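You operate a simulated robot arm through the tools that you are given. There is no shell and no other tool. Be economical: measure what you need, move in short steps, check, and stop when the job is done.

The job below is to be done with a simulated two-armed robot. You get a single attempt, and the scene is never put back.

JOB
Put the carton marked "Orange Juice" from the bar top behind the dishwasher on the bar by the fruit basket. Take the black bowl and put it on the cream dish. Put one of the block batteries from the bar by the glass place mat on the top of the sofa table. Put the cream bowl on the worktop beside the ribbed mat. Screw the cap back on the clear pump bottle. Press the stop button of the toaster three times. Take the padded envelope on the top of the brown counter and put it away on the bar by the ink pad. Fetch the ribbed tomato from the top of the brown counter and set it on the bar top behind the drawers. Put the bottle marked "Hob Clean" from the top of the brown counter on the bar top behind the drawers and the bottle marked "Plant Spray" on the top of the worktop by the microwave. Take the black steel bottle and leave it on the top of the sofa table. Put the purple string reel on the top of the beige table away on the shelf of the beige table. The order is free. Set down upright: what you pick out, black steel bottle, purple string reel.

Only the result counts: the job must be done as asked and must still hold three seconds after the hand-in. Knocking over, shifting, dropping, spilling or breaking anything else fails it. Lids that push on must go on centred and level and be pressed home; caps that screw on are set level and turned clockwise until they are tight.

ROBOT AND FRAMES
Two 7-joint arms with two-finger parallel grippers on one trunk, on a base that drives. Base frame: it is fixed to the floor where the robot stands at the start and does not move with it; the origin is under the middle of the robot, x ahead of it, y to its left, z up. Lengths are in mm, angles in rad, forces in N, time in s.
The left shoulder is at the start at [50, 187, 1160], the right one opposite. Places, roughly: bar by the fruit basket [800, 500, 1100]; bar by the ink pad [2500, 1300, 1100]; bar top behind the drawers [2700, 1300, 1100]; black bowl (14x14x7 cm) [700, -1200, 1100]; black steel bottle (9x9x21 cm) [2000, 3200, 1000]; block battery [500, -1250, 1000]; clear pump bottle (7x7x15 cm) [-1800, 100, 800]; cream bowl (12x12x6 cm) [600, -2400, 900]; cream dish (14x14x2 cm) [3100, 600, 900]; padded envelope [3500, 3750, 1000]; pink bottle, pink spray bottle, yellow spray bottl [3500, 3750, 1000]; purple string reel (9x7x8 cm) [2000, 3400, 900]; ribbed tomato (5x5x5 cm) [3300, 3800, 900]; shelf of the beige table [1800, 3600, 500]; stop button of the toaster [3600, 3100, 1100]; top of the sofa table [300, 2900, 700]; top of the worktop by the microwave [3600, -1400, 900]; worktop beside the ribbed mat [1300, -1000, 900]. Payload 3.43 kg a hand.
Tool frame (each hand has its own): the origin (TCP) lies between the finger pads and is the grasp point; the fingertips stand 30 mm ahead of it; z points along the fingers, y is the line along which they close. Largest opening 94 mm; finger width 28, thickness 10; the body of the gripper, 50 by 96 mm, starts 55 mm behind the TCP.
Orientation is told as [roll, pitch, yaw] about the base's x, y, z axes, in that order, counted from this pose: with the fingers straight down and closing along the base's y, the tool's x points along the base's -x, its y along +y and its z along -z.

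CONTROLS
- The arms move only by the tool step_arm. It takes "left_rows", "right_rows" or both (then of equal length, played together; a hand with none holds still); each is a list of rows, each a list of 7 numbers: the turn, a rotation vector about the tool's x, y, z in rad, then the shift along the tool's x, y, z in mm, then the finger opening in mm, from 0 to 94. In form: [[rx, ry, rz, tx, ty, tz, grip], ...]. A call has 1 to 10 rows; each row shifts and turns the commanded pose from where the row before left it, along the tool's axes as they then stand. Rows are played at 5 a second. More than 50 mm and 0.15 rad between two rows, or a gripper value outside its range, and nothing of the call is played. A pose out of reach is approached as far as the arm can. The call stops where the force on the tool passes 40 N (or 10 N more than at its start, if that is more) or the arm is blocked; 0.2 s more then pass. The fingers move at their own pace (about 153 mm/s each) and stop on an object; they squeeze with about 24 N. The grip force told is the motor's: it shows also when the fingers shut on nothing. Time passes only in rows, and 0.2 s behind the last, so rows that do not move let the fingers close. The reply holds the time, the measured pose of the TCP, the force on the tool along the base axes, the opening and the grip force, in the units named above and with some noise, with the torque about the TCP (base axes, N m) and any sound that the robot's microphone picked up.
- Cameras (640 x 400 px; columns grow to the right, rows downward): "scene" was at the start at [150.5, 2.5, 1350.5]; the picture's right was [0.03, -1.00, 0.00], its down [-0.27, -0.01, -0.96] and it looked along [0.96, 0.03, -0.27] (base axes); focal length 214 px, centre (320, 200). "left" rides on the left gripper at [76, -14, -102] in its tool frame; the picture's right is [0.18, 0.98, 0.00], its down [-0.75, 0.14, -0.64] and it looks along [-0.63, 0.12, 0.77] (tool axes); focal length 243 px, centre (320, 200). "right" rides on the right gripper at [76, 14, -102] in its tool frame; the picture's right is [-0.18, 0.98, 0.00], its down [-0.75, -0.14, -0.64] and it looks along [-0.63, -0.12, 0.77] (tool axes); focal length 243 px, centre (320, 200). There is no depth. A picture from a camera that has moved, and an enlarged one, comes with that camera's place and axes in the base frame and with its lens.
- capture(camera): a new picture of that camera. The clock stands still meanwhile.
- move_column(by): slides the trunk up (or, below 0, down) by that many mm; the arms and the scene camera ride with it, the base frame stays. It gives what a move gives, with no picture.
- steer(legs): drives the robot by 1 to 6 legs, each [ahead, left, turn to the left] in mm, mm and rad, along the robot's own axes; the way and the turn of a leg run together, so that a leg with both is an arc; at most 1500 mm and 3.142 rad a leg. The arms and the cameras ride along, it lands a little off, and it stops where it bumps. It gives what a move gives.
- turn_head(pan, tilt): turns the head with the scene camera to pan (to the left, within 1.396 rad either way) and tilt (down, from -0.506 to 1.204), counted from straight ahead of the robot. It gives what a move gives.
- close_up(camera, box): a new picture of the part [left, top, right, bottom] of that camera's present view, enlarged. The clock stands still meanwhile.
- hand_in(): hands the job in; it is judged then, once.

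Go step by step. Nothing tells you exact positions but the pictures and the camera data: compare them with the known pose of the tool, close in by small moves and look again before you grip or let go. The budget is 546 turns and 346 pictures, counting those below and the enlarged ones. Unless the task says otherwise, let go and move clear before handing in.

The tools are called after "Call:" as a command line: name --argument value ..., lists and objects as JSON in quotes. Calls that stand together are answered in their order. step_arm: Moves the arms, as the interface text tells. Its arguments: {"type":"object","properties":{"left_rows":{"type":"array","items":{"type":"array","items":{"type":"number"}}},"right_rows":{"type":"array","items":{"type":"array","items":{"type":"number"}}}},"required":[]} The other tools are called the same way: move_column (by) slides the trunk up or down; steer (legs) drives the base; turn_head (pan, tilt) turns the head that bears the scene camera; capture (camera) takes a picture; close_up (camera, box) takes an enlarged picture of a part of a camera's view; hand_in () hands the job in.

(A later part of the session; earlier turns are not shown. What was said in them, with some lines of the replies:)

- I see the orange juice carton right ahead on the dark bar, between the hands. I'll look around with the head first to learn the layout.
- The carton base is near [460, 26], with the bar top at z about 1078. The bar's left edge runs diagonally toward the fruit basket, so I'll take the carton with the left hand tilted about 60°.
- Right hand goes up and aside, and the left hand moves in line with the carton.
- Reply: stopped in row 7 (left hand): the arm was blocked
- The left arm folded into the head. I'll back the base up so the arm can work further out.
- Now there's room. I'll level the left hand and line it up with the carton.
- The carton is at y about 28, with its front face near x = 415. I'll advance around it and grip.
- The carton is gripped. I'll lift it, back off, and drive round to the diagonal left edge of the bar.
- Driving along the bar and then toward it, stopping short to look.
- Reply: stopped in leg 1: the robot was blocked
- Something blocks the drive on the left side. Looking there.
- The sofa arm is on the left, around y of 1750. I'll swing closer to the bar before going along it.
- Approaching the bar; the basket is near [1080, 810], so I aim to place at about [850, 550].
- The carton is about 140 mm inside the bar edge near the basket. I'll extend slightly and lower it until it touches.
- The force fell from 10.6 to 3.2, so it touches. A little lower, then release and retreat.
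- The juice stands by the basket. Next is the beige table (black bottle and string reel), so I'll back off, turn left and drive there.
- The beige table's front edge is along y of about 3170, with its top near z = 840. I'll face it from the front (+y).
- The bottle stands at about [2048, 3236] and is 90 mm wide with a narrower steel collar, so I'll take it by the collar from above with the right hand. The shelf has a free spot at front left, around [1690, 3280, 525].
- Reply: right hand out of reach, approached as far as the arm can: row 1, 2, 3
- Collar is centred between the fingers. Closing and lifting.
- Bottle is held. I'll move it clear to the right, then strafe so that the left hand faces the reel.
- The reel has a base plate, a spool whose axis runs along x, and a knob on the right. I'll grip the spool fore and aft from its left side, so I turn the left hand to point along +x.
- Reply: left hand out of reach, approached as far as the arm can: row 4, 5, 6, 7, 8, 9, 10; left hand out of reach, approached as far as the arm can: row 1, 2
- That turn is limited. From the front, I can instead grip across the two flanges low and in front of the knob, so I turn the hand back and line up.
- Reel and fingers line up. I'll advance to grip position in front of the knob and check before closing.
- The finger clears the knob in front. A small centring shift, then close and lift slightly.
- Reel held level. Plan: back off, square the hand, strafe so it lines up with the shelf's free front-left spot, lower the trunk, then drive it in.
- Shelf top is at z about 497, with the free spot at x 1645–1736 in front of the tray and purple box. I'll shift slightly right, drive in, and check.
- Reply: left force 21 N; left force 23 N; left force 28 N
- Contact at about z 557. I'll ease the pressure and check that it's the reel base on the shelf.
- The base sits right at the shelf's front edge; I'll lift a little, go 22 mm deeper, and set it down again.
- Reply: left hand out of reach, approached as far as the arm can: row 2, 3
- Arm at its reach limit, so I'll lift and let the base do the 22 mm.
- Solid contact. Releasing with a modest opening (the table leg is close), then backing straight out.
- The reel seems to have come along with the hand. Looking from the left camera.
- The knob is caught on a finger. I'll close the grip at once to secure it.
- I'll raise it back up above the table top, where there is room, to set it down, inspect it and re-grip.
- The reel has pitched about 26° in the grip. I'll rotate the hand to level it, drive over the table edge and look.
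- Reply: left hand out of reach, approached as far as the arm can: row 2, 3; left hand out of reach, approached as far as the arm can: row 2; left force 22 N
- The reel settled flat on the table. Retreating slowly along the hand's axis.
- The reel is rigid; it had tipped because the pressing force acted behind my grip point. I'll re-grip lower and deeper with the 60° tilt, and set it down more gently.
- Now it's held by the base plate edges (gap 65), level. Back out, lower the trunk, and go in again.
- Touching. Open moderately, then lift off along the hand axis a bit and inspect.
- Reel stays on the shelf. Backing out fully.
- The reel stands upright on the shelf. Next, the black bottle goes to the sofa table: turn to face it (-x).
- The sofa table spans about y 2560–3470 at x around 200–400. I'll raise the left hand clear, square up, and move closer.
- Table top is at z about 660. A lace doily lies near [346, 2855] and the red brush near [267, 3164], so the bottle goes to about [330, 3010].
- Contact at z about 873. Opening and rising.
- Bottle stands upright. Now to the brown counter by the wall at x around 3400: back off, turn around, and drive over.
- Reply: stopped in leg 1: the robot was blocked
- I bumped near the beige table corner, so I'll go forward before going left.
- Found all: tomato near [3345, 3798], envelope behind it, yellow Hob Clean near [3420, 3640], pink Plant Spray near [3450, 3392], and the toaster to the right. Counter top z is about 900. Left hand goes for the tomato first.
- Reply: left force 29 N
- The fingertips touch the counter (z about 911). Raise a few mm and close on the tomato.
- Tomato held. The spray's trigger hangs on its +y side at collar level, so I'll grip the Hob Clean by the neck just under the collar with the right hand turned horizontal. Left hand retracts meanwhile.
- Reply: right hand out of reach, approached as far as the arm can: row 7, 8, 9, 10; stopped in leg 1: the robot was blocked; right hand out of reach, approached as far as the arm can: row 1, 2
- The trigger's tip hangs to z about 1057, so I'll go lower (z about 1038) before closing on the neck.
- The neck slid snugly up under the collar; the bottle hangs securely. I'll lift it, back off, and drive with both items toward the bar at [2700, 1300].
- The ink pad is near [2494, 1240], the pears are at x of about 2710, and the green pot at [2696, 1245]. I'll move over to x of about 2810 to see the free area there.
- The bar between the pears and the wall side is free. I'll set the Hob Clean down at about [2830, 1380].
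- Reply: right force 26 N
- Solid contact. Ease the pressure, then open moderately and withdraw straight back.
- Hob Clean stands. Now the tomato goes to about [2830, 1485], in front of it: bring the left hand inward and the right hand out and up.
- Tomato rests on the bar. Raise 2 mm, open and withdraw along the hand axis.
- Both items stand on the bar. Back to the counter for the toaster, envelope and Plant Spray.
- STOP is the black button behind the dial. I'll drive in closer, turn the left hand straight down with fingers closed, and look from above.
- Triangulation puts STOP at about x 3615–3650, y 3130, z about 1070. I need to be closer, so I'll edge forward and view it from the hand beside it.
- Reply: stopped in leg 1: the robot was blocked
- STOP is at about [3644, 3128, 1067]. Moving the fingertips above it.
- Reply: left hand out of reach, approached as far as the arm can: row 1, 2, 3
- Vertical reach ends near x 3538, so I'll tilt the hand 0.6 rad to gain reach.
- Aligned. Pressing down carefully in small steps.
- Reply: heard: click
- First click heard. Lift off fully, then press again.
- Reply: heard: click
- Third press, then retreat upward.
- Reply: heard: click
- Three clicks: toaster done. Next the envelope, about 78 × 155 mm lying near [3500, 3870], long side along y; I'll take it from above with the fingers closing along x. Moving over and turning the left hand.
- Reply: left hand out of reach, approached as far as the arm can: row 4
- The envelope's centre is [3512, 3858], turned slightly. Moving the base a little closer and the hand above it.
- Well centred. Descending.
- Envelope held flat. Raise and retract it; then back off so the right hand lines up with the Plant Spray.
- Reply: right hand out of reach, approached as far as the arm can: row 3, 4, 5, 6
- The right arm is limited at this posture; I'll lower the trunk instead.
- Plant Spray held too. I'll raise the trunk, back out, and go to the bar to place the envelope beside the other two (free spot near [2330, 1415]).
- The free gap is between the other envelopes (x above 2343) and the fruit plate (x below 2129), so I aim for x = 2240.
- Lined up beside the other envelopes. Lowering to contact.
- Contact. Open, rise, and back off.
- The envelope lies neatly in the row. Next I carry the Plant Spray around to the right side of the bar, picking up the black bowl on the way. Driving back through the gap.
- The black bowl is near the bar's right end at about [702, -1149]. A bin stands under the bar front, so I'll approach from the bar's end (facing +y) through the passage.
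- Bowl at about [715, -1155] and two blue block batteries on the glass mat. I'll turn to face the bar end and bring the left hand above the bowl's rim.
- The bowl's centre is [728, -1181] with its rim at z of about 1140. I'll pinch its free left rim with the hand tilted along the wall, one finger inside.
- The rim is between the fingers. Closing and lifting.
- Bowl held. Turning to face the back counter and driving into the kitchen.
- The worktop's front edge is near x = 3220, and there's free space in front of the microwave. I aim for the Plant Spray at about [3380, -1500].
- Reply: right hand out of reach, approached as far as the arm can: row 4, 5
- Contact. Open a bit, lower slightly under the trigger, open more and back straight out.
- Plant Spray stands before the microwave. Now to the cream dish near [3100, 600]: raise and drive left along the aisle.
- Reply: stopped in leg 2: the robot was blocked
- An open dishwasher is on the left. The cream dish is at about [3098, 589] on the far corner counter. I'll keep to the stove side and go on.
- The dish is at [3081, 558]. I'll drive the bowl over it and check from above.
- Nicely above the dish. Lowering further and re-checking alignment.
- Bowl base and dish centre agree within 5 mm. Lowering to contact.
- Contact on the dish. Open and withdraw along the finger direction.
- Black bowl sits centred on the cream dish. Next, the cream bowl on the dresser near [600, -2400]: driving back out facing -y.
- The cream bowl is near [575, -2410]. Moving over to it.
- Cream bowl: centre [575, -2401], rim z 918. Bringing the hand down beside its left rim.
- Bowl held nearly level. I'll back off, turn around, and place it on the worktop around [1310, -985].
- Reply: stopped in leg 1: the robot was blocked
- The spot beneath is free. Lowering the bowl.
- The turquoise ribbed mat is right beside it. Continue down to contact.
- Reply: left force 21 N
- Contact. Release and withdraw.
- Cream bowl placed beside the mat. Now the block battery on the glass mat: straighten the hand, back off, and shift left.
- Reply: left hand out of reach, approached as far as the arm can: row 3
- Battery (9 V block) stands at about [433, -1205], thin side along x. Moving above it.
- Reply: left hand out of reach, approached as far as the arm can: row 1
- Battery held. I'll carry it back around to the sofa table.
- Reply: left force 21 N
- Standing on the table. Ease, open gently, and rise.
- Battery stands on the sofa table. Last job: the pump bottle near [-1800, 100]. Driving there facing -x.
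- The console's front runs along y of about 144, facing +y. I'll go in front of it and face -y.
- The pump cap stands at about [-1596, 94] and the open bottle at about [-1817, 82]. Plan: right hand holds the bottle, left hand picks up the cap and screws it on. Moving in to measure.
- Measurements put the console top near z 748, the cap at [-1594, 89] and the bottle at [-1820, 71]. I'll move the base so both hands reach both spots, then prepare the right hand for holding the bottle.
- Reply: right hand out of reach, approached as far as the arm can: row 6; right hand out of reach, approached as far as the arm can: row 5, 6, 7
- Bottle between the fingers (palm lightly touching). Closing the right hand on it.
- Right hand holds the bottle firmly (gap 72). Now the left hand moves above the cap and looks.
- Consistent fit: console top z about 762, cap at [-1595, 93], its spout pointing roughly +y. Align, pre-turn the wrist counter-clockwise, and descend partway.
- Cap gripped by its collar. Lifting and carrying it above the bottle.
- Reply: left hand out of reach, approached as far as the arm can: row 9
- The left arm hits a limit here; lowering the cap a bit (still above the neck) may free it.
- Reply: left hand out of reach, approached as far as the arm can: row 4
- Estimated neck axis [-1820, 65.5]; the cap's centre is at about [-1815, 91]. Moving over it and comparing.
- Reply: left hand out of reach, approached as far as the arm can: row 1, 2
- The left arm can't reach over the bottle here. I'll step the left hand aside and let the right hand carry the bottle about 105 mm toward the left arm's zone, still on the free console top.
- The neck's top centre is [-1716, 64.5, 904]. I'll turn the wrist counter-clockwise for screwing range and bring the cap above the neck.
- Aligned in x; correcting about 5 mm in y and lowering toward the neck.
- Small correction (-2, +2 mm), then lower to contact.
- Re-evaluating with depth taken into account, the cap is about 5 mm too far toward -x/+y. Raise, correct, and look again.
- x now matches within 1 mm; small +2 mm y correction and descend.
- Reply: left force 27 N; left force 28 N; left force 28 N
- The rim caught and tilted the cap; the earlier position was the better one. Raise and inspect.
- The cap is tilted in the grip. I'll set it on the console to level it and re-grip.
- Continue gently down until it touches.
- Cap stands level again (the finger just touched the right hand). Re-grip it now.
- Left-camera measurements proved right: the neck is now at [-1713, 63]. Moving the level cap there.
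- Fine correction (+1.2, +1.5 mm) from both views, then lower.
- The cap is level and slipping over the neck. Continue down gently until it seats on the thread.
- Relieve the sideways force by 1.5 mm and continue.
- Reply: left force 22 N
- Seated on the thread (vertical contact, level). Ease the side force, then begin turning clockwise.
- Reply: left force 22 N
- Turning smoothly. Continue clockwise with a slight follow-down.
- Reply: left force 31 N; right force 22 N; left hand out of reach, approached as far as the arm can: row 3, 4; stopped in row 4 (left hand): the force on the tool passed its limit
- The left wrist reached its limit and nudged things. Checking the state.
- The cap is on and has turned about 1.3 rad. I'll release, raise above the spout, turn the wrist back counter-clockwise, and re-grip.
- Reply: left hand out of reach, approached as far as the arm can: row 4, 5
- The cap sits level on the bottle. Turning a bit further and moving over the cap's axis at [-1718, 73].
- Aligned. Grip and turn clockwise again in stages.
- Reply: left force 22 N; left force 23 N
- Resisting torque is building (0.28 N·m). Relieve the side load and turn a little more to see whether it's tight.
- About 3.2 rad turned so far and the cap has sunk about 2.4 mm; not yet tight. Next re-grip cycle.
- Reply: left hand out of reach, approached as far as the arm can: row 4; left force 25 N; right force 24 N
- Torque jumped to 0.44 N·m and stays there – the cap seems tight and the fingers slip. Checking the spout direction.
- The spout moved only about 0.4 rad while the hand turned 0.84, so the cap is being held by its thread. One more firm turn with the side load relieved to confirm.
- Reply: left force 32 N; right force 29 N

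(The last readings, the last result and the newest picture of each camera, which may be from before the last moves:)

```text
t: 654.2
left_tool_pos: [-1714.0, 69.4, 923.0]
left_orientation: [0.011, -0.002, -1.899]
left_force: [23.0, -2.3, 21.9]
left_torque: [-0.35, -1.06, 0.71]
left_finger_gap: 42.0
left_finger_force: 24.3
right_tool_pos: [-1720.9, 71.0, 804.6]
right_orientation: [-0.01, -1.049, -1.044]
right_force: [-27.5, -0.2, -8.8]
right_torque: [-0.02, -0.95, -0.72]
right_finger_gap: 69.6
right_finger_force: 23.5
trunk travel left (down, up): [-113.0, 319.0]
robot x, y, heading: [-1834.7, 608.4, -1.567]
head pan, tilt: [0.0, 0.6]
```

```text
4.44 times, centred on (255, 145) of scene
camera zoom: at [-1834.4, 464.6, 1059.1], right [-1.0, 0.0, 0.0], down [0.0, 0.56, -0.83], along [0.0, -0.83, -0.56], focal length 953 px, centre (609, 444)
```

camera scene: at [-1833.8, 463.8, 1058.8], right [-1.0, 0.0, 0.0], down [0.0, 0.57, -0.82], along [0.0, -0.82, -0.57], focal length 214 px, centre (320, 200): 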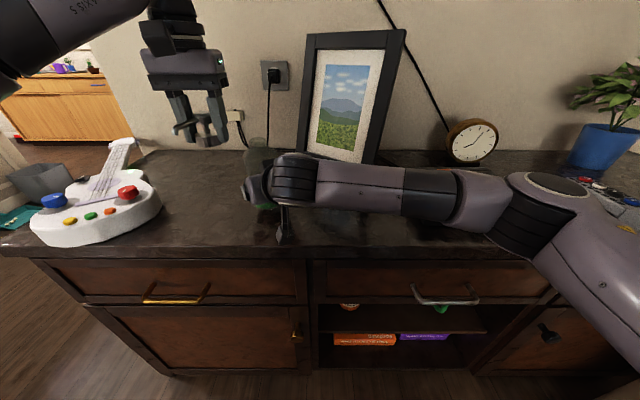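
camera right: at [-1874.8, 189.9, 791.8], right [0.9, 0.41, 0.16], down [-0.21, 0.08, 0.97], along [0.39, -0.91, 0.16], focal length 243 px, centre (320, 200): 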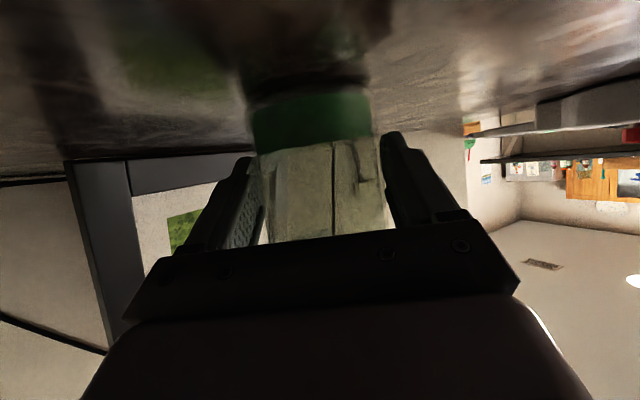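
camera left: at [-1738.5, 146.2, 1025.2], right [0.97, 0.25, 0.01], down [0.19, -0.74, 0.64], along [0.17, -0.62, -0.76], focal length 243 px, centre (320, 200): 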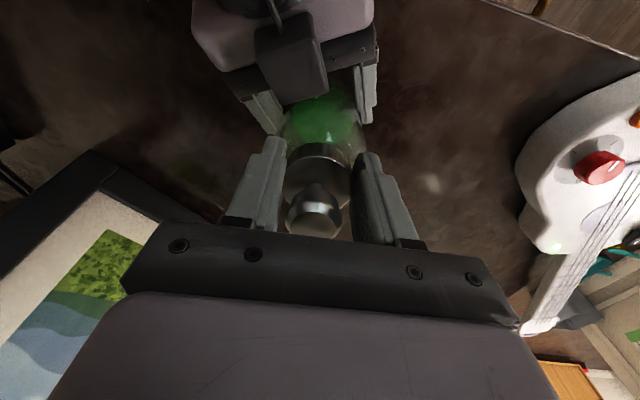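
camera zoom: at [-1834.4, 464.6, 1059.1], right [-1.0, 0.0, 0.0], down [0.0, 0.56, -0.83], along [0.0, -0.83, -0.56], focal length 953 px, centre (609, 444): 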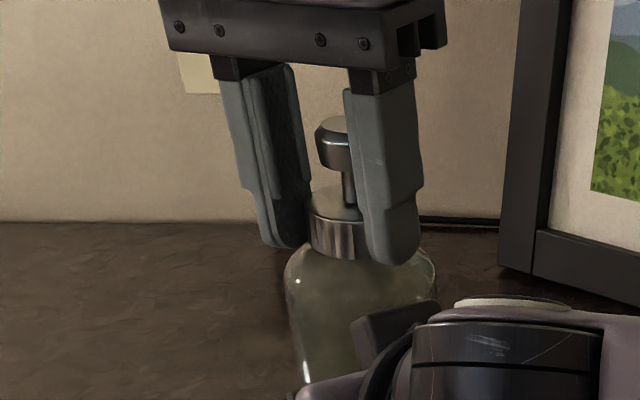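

Torque reached 0.71 N·m – tight. Release the cap and withdraw the left hand, then inspect.

Call:
step_arm --left_rows '[[0, 0, 0, 0.5, 2, 0, 35], [0, 0, 0, 0, 0, 0, 46], [0, 0, 0, 0, 0, 0, 66], [0, 0, 0, 0, 0, 0, 66], [0, 0, 0, 0, 0, -20, 66], [0, 0, 0, 0, 0, -35, 66], [0, 0, 0, 0, 40, 0, 66], [0, 0, 0, 0, 40, 0, 66], [0, 0, 0, 0, 40, 0, 66]]'

Call:
close_up --camera "scene" --box '[190, 100, 310, 220]'

Call:
capture --camera "left"

```text
t: 656.2
left_tool_pos: [-1609.0, 59.8, 963.1]
left_orientation: [0.005, -0.003, -1.901]
left_force: [-0.3, -0.7, 0.8]
left_torque: [-0.01, -0.03, 0.02]
left_finger_gap: 66.1
left_finger_force: 0.0
left hand out of reach, approached as far as the arm can: row 8, 9
right_tool_pos: [-1715.8, 72.1, 806.4]
right_orientation: [-0.004, -1.053, -1.043]
right_force: [2.9, -1.2, 5.4]
right_torque: [0.02, 0.0, 0.0]
right_finger_gap: 67.8
right_finger_force: 24.2
trunk travel left (down, up): [-113.0, 319.0]
robot x, y, heading: [-1833.4, 610.1, -1.566]
head pan, tilt: [0.0, 0.6]
```

```text
3.33 times, centred on (250, 160) of scene
camera zoom: at [-1834.1, 464.1, 1058.9], right [-1.0, 0.0, 0.0], down [0.0, 0.56, -0.83], along [0.0, -0.83, -0.56], focal length 715 px, centre (553, 333)
```

zoom: 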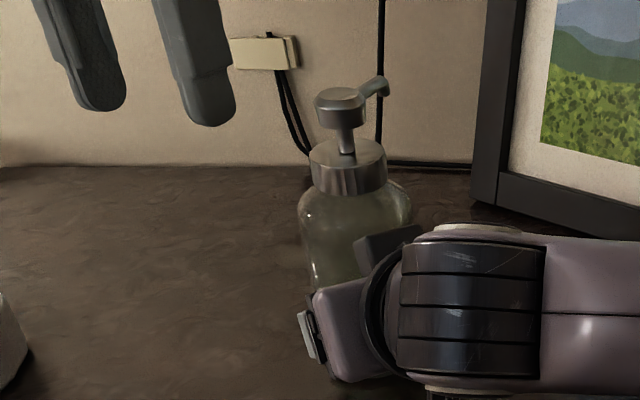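

```text
60 pictures are left
camera left: at [-1597.8, 138.2, 1064.3], right [0.99, -0.14, 0.0], down [-0.11, -0.76, 0.64], along [-0.09, -0.64, -0.76], focal length 243 px, centre (320, 200)
```

left: 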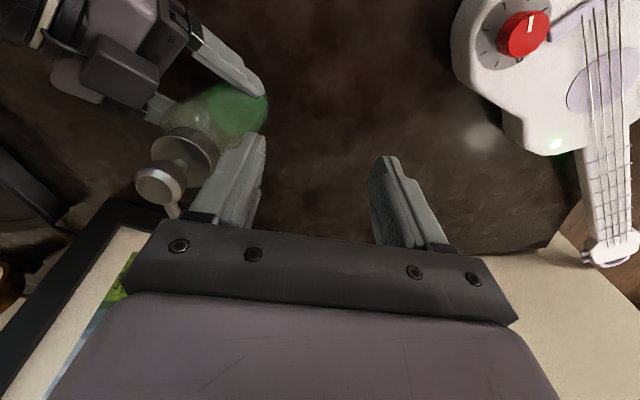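

The cap followed most of that turn, so I'll do another cycle to be sure. First re-seat the right hand's hold (its gap narrowed), then re-grip the cap at yaw of about 0, clear of the spout.

Call:
step_arm --right_rows '[[0, 0, 0, 0, 0, 0, 80], [0, 0, 0, 0, 0, 0, 88], [0, 0, 0, -2.5, 0, 4.3, 88], [0, 0, 0, -2.5, 0, 4.3, 88], [0, 0, 0, 0, 0, 0, 60], [0, 0, 0, 0, 0, 0, 45], [0, 0, 0, 0, 0, 0, 45]]' --left_rows '[[0, 0, -0.15, 0, 0, 0, 70], [0, 0, -0.15, 0, 0, 0, 70], [0, 0, -0.15, 0, 0, 0, 70], [0, 0, -0.15, 0, 0, 0, 70], [0, 0, -0.15, 0, 0, 0, 70], [0, 0, -0.15, 0, 0, 0, 70], [0, 0, -0.15, 0, 0, 0, 70]]'

Call:
step_arm --left_rows '[[0, 0, -0.15, 0, 0, -5, 70], [0, 0, -0.15, 0, 0, -5, 70], [0, 0, -0.15, 0, 0, -5, 70], [0, 0, -0.15, 0, 0, 0, 70], [0, 0, -0.15, 0, 0, 0, 70], [0, 0, -0.1, 0, 0, 0, 70], [0, 0, 0, 0, 0, 0, 70]]'

Call:
capture --camera "left"

Call:
close_up --camera "scene" --box '[190, 100, 310, 220]'

```text
t: 657.8
left_tool_pos: [-1608.2, 59.7, 964.0]
left_orientation: [0.002, -0.004, -0.85]
left_force: [-0.4, 0.1, 0.6]
left_torque: [0.03, -0.01, -0.01]
left_finger_gap: 69.9
left_finger_force: 0.1
right_tool_pos: [-1711.4, 63.7, 805.5]
right_orientation: [-0.003, -1.047, -1.042]
right_force: [-0.7, 1.4, -0.6]
right_torque: [0.02, 0.08, 0.0]
right_finger_gap: 71.1
right_finger_force: 23.9
trunk travel left (down, up): [-113.0, 319.0]
robot x, y, heading: [-1832.3, 608.4, -1.567]
head pan, tilt: [0.0, 0.6]
```

```text
t: 659.4
left_tool_pos: [-1607.1, 58.8, 980.0]
left_orientation: [-0.002, -0.004, -0.002]
left_force: [0.2, 0.0, 1.2]
left_torque: [-0.01, 0.02, 0.0]
left_finger_gap: 70.0
left_finger_force: 0.0
right_tool_pos: [-1711.6, 62.4, 806.6]
right_orientation: [-0.004, -1.048, -1.042]
right_force: [0.3, 1.0, -0.8]
right_torque: [-0.03, -0.01, 0.06]
right_finger_gap: 71.1
right_finger_force: 24.1
trunk travel left (down, up): [-113.0, 319.0]
robot x, y, heading: [-1831.9, 612.9, -1.569]
head pan, tilt: [0.0, 0.6]
```

```text
59 pictures are left
camera left: at [-1683.8, 44.9, 1081.2], right [-0.18, 0.98, 0.0], down [0.75, 0.14, 0.65], along [0.63, 0.12, -0.76], focal length 243 px, centre (320, 200)
```

left: 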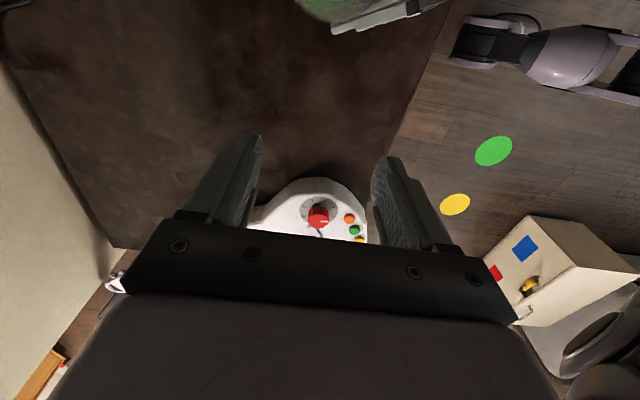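

```text
3.33 times, centred on (250, 160) of scene
camera zoom: at [-1833.9, 463.9, 1058.8], right [-1.0, 0.0, 0.0], down [0.0, 0.56, -0.83], along [0.0, -0.83, -0.56], focal length 715 px, centre (553, 333)
```

zoom: 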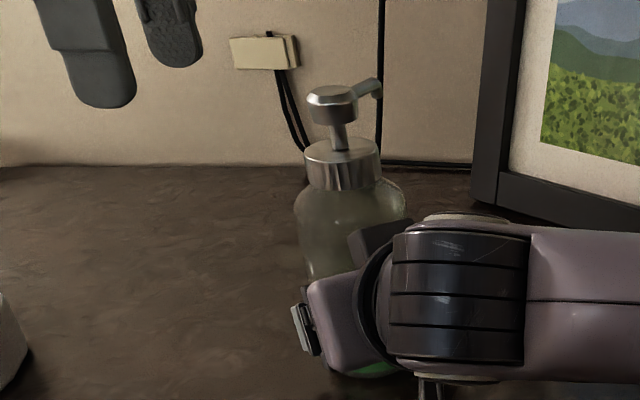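

Call:
step_arm --left_rows '[[0, 0, 0, 34, -1, 0, 70], [0, 0, 0, 34, -1, 0, 70], [0, 0, 0, 33.5, 0, 0, 70], [0, 0, 0, 0, 0, 0, 70]]'

Call:
capture --camera "left"

```text
t: 660.4
left_tool_pos: [-1707.0, 57.1, 979.7]
left_orientation: [-0.003, -0.004, -0.004]
left_force: [-0.3, 0.1, -0.5]
left_torque: [0.02, -0.02, 0.0]
left_finger_gap: 69.7
left_finger_force: 0.1
right_tool_pos: [-1711.4, 63.6, 805.3]
right_orientation: [-0.002, -1.048, -1.041]
right_force: [0.1, 0.7, -0.6]
right_torque: [0.05, -0.09, -0.02]
right_finger_gap: 70.4
right_finger_force: 24.0
trunk travel left (down, up): [-113.0, 319.0]
robot x, y, heading: [-1831.9, 610.1, -1.566]
head pan, tilt: [0.0, 0.6]
```

```text
57 pictures are left
camera left: at [-1783.8, 43.3, 1081.5], right [-0.18, 0.98, 0.0], down [0.75, 0.14, 0.64], along [0.63, 0.11, -0.76], focal length 243 px, centre (320, 200)
```

left: 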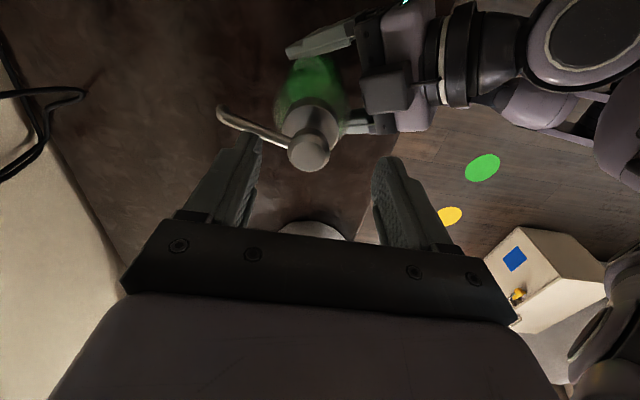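

From this view the spout is at about -104°, so over the last 1.24 rad of hand turn the cap moved only about 0.4 rad and then stopped with 0.71 N·m – it is tight. I'll withdraw the left hand and let the right hand return the bottle to its original place.

Call:
step_arm --left_rows '[[0, 0, 0, 0, 0, -20, 70], [0, 0, 0, -40, 0, 0, 70], [0, 0, 0, -40, 0, 0, 70], [0, 0, 0, -40, 0, 0, 70], [0, 0, 0, 0, 0, 0, 70]]'

Call:
step_arm --right_rows '[[0, 0, 0, -10.4, 0, -6, 45], [0, 0, 0, 7.9, -22.2, -13.6, 45], [0, 0, 0, 7.9, -22.2, -13.6, 45], [0, 0, 0, 7.9, -22.2, -13.6, 45], [0, 0, 0, 7.9, -22.2, -13.6, 45], [0, 0, 0, 0, 0, 0, 45]]'

Call:
close_up --camera "scene" --box '[230, 100, 390, 240]'

```text
t: 661.6
left_tool_pos: [-1586.3, 57.3, 977.4]
left_orientation: [0.0, -0.003, -0.004]
left_force: [-0.5, -0.1, 0.1]
left_torque: [-0.01, 0.01, 0.0]
left_finger_gap: 69.9
left_finger_force: 0.1
left hand out of reach, approached as far as the arm can: row 1
right_tool_pos: [-1711.8, 63.7, 804.9]
right_orientation: [-0.003, -1.05, -1.043]
right_force: [-1.2, 1.1, -0.2]
right_torque: [0.07, -0.01, 0.07]
right_finger_gap: 70.4
right_finger_force: 23.9
trunk travel left (down, up): [-113.0, 319.0]
robot x, y, heading: [-1833.9, 607.6, -1.572]
head pan, tilt: [0.0, 0.6]
```

```text
t: 663.0
left_tool_pos: [-1586.0, 55.7, 975.8]
left_orientation: [0.001, -0.004, -0.003]
left_force: [0.8, 0.0, 0.2]
left_torque: [-0.01, 0.01, -0.01]
left_finger_gap: 70.1
left_finger_force: 0.0
right_tool_pos: [-1822.4, 73.1, 817.9]
right_orientation: [-0.005, -1.049, -1.041]
right_force: [-0.3, 0.1, -4.4]
right_torque: [0.05, 0.0, 0.02]
right_finger_gap: 70.0
right_finger_force: 24.0
trunk travel left (down, up): [-113.0, 319.0]
robot x, y, heading: [-1836.4, 613.1, -1.569]
head pan, tilt: [0.0, 0.6]
```

```text
2.86 times, centred on (310, 170) of scene
camera zoom: at [-1834.0, 463.7, 1058.8], right [-1.0, 0.0, 0.0], down [0.0, 0.57, -0.82], along [0.0, -0.82, -0.57], focal length 613 px, centre (349, 286)
```

zoom: 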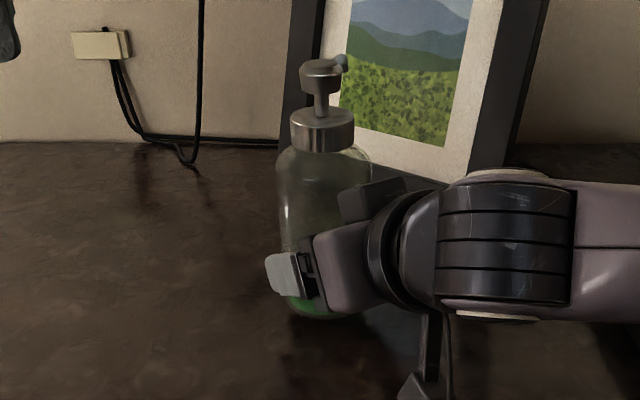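

Bottle with cap is back over its place. Lower to contact.

Call:
step_arm --right_rows '[[0, 0, 0, 6, 0, 3.5, 45], [0, 0, 0, 2.6, 0, 1.5, 45], [0, 0, 0, 0, 0, 0, 45]]'

Call:
step_arm --right_rows '[[0, 0, 0, 1.7, 0, 1, 45], [0, 0, 0, 0, 0, 0, 45]]'

Call:
step_arm --right_rows '[[0, 0, 0, 1.7, 0, 1, 45], [0, 0, 0, 0, 0, 0, 45]]'

```text
t: 663.8
left_tool_pos: [-1586.2, 56.9, 975.3]
left_orientation: [0.0, -0.002, -0.003]
left_force: [-0.1, 0.1, 0.0]
left_torque: [-0.01, -0.05, -0.05]
left_finger_gap: 69.7
left_finger_force: 0.0
right_tool_pos: [-1820.9, 73.0, 808.6]
right_orientation: [-0.003, -1.049, -1.043]
right_force: [-0.4, 0.7, -3.7]
right_torque: [0.06, 0.03, 0.0]
right_finger_gap: 69.9
right_finger_force: 23.7
trunk travel left (down, up): [-113.0, 319.0]
robot x, y, heading: [-1835.7, 612.0, -1.568]
head pan, tilt: [0.0, 0.6]
```

```text
t: 664.4
left_tool_pos: [-1586.7, 57.8, 975.7]
left_orientation: [0.0, -0.004, -0.005]
left_force: [0.0, -0.1, -0.2]
left_torque: [0.0, 0.01, -0.02]
left_finger_gap: 70.0
left_finger_force: 0.1
right_tool_pos: [-1821.5, 72.9, 807.3]
right_orientation: [-0.005, -1.05, -1.042]
right_force: [-0.6, -0.2, -1.5]
right_torque: [0.04, -0.02, -0.02]
right_finger_gap: 70.0
right_finger_force: 24.3
trunk travel left (down, up): [-113.0, 319.0]
robot x, y, heading: [-1832.4, 608.7, -1.564]
head pan, tilt: [0.0, 0.6]
```

```text
t: 665.0
left_tool_pos: [-1586.3, 57.8, 976.6]
left_orientation: [-0.001, -0.005, -0.005]
left_force: [0.0, -0.6, -0.3]
left_torque: [-0.01, 0.0, 0.03]
left_finger_gap: 70.0
left_finger_force: 0.2
right_tool_pos: [-1821.3, 74.0, 806.8]
right_orientation: [-0.001, -1.055, -1.043]
right_force: [-2.6, 2.4, 7.6]
right_torque: [0.28, -0.04, 0.04]
right_finger_gap: 69.9
right_finger_force: 23.8
trunk travel left (down, up): [-113.0, 319.0]
robot x, y, heading: [-1830.1, 610.7, -1.565]
head pan, tilt: [0.0, 0.6]
```

Set down. Release the right hand and back away along its axis.

Call:
step_arm --right_rows '[[0, 0, 0, -0.8, 0, -0.5, 45], [0, 0, 0, 0, 0, 0, 80], [0, 0, 0, 0, 0, 0, 92], [0, 0, 0, 5, 0, -8.7, 92], [0, 0, 0, 15, 0, -26, 92], [0, 0, 0, 20, 0, -34.6, 92], [0, 0, 0, 20, 0, -34.6, 92], [0, 0, 0, 0, 0, 0, 92]]'

Call:
close_up --camera "scene" --box '[230, 90, 390, 230]'

```text
t: 666.8
left_tool_pos: [-1586.3, 57.5, 975.7]
left_orientation: [-0.002, -0.004, -0.004]
left_force: [-0.6, 0.7, -0.3]
left_torque: [0.02, -0.01, 0.02]
left_finger_gap: 70.0
left_finger_force: 0.0
right_tool_pos: [-1880.4, 180.2, 802.4]
right_orientation: [-0.003, -1.052, -1.043]
right_force: [-0.6, -0.2, -0.1]
right_torque: [0.03, 0.0, -0.01]
right_finger_gap: 92.0
right_finger_force: 0.0
trunk travel left (down, up): [-113.0, 319.0]
robot x, y, heading: [-1830.8, 612.4, -1.572]
head pan, tilt: [0.0, 0.6]
```

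```text
2.86 times, centred on (310, 160) of scene
camera zoom: at [-1834.0, 464.0, 1058.9], right [-1.0, 0.0, 0.0], down [0.0, 0.56, -0.83], along [0.0, -0.83, -0.56], focal length 613 px, centre (349, 314)
```

zoom: 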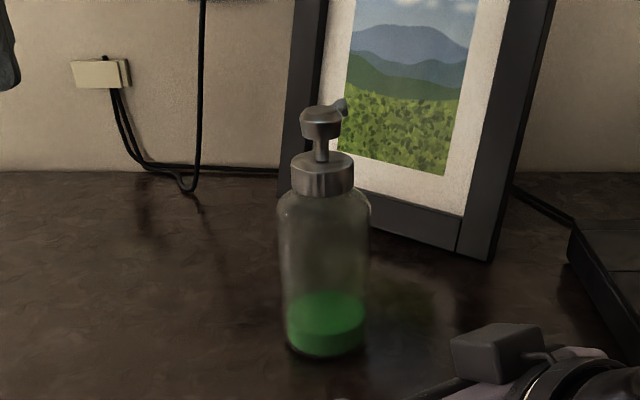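

Call:
close_up --camera "scene" --box '[290, 110, 340, 150]'

```text
10.00 times, centred on (315, 130) of scene
camera zoom: at [-1834.0, 464.0, 1058.9], right [-1.0, 0.0, 0.0], down [0.0, 0.56, -0.83], along [0.0, -0.83, -0.56], focal length 2145 px, centre (370, 900)
```

zoom: 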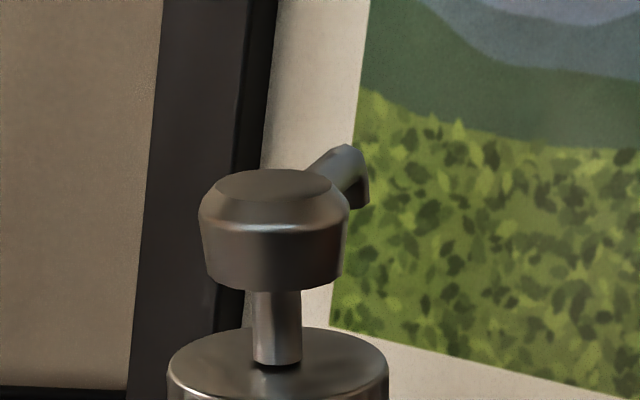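

The pump bottle is capped, level and upright at its place. I'll back off and, to be safe, check the beige-table shelf once more, since I bumped near it earlier.

Call:
move_column --by 300

Call:
steer --legs '[[-220, 0, 0], [0, 1480, 0], [-420, 480, 0], [-800, 900, 0], [0, 0, 2.5]]'

Call:
turn_head --pan 0.1 --tilt 0.45

Call:
capture --camera "scene"

```text
t: 669.8
left_tool_pos: [-1585.6, 57.4, 1276.2]
left_orientation: [0.001, -0.003, -0.004]
left_force: [-0.1, 0.0, 0.0]
left_torque: [0.05, 0.0, 0.02]
left_finger_gap: 70.0
left_finger_force: 0.0
right_tool_pos: [-1880.9, 178.8, 1102.3]
right_orientation: [-0.004, -1.048, -1.043]
right_force: [0.9, 0.2, 0.1]
right_torque: [-0.01, 0.03, 0.02]
right_finger_gap: 92.0
right_finger_force: 0.0
trunk travel left (down, up): [-413.0, 19.0]
robot x, y, heading: [-1834.9, 611.1, -1.562]
head pan, tilt: [0.0, 0.6]
```

```text
t: 692.9
left_tool_pos: [1183.6, 2543.1, 1275.2]
left_orientation: [-0.001, -0.004, 2.43]
left_force: [0.1, 0.3, -0.2]
left_torque: [-0.02, 0.01, 0.02]
left_finger_gap: 70.0
left_finger_force: 0.1
right_tool_pos: [1326.7, 2258.0, 1102.6]
right_orientation: [-0.004, -1.05, 1.391]
right_force: [0.3, -0.2, 0.1]
right_torque: [-0.03, -0.01, 0.0]
right_finger_gap: 91.8
right_finger_force: 0.1
trunk travel left (down, up): [-413.0, 19.0]
robot x, y, heading: [1011.1, 1962.0, 0.866]
head pan, tilt: [0.0, 0.6]
```

```text
t: 693.6
left_tool_pos: [1183.9, 2542.7, 1276.1]
left_orientation: [-0.002, -0.004, 2.431]
left_force: [0.1, 0.8, -0.2]
left_torque: [0.02, -0.03, 0.0]
left_finger_gap: 70.0
left_finger_force: 0.1
right_tool_pos: [1328.4, 2257.8, 1104.4]
right_orientation: [-0.004, -1.049, 1.388]
right_force: [0.4, 0.1, 0.2]
right_torque: [0.03, 0.0, 0.01]
right_finger_gap: 91.7
right_finger_force: 0.1
trunk travel left (down, up): [-413.0, 19.0]
robot x, y, heading: [1012.8, 1960.9, 0.865]
head pan, tilt: [0.099, 0.45]
```

```text
53 pictures are left
camera scene: at [1099.8, 2081.4, 1372.3], right [0.82, -0.57, 0.0], down [-0.25, -0.36, -0.9], along [0.51, 0.74, -0.44], focal length 214 px, centre (320, 200)
```

scene: 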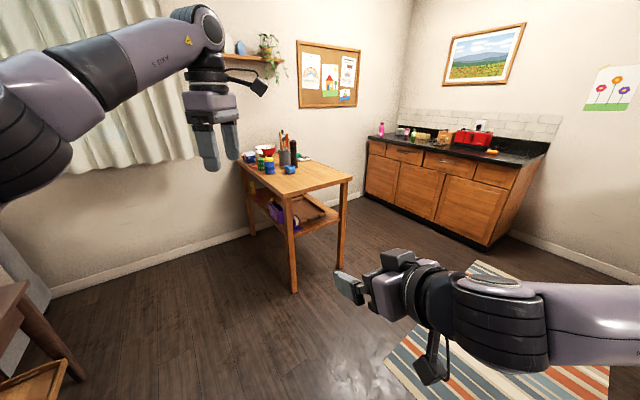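

Call:
close_up --camera "scene" --box '[230, 130, 370, 250]'

Call:
turn_head --pan 1.2 --tilt 0.45

Call:
capture --camera "scene"

Call:
turn_head --pan -1.3 --tilt 0.3

Call:
capture --camera "scene"

```text
3.33 times, centred on (300, 190) of scene
camera zoom: at [1099.8, 2081.4, 1372.3], right [0.82, -0.57, 0.0], down [-0.25, -0.36, -0.9], along [0.51, 0.74, -0.44], focal length 715 px, centre (387, 233)
```

zoom: 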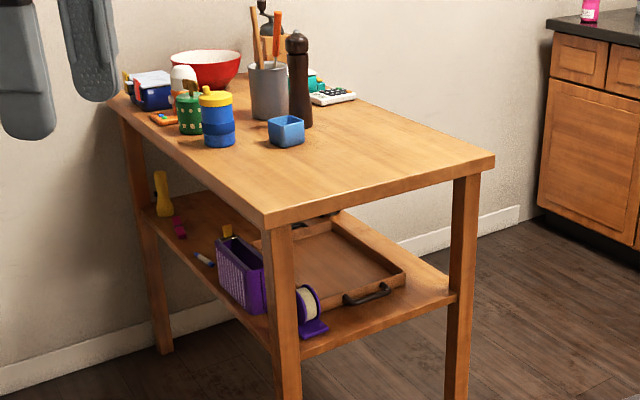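

```text
t: 694.9
left_tool_pos: [1184.2, 2542.0, 1275.9]
left_orientation: [-0.004, -0.003, 2.429]
left_force: [-0.6, 0.1, 0.4]
left_torque: [0.02, 0.02, -0.01]
left_finger_gap: 70.2
left_finger_force: 0.0
right_tool_pos: [1327.9, 2257.9, 1102.8]
right_orientation: [-0.004, -1.047, 1.39]
right_force: [0.1, 0.0, 0.2]
right_torque: [-0.01, -0.03, -0.03]
right_finger_gap: 91.9
right_finger_force: 0.0
trunk travel left (down, up): [-413.0, 19.0]
robot x, y, heading: [1009.5, 1961.8, 0.867]
head pan, tilt: [1.201, 0.45]
```

```text
51 pictures are left
camera scene: at [1003.8, 2086.9, 1372.4], right [0.88, 0.47, 0.0], down [0.21, -0.38, -0.9], along [-0.43, 0.79, -0.44], focal length 214 px, centre (320, 200)
```

scene: 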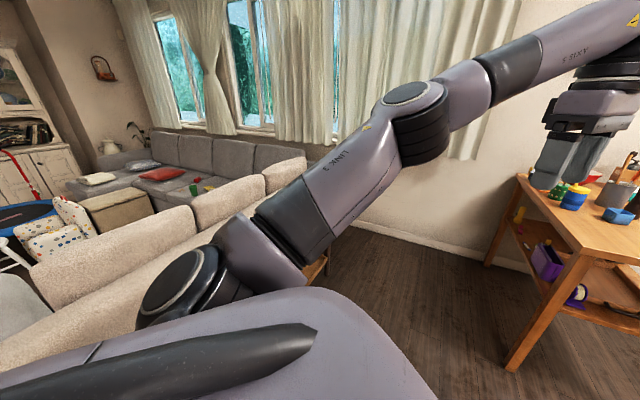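

```text
t: 697.2
left_tool_pos: [1183.4, 2542.9, 1275.4]
left_orientation: [-0.001, -0.003, 2.43]
left_force: [-0.6, -0.6, 0.0]
left_torque: [0.01, 0.03, -0.02]
left_finger_gap: 70.0
left_finger_force: 0.0
right_tool_pos: [1327.9, 2259.4, 1103.0]
right_orientation: [-0.004, -1.05, 1.392]
right_force: [-0.4, -0.2, 0.5]
right_torque: [0.01, 0.0, -0.01]
right_finger_gap: 92.0
right_finger_force: 0.1
trunk travel left (down, up): [-413.0, 19.0]
robot x, y, heading: [1009.2, 1963.1, 0.868]
head pan, tilt: [-1.3, 0.3]
```

```text
50 pictures are left
camera scene: at [1132.0, 1966.6, 1386.3], right [-0.42, -0.91, 0.0], down [-0.27, 0.12, -0.96], along [0.87, -0.4, -0.3], focal length 214 px, centre (320, 200)
```

scene: 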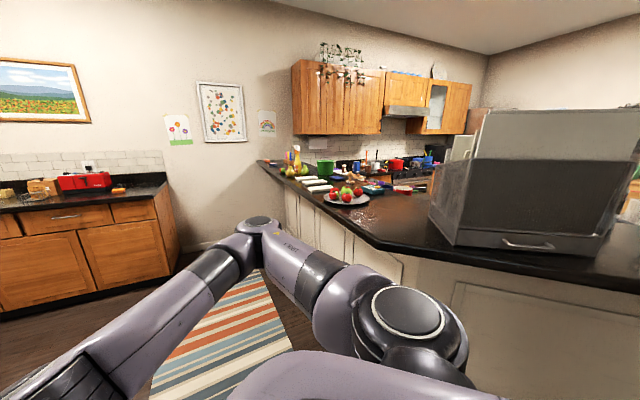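

The reel stands upright on the shelf, the envelopes lie in a row, and the Hob Clean stands on the bar. Both hands are empty and clear, so I'm handing in.

Call:
hand_in

```text
The job is handed in.
```

I carried out every item on the list and handed the job in; the judge's verdict has not been shown to me.

- **Pump bottle cap:** it went on level and I turned it clockwise until it stopped giving at about 0.7 N·m. I had to move the bottle about 10 cm to reach it, then set it back where it stood.
- **Toaster:** the stop button clicked three times.
- **Beige table bump:** the base stopped against something, most likely the beige table, after the string reel was on its shelf. A later look showed the reel still upright there and nothing fallen on the table.
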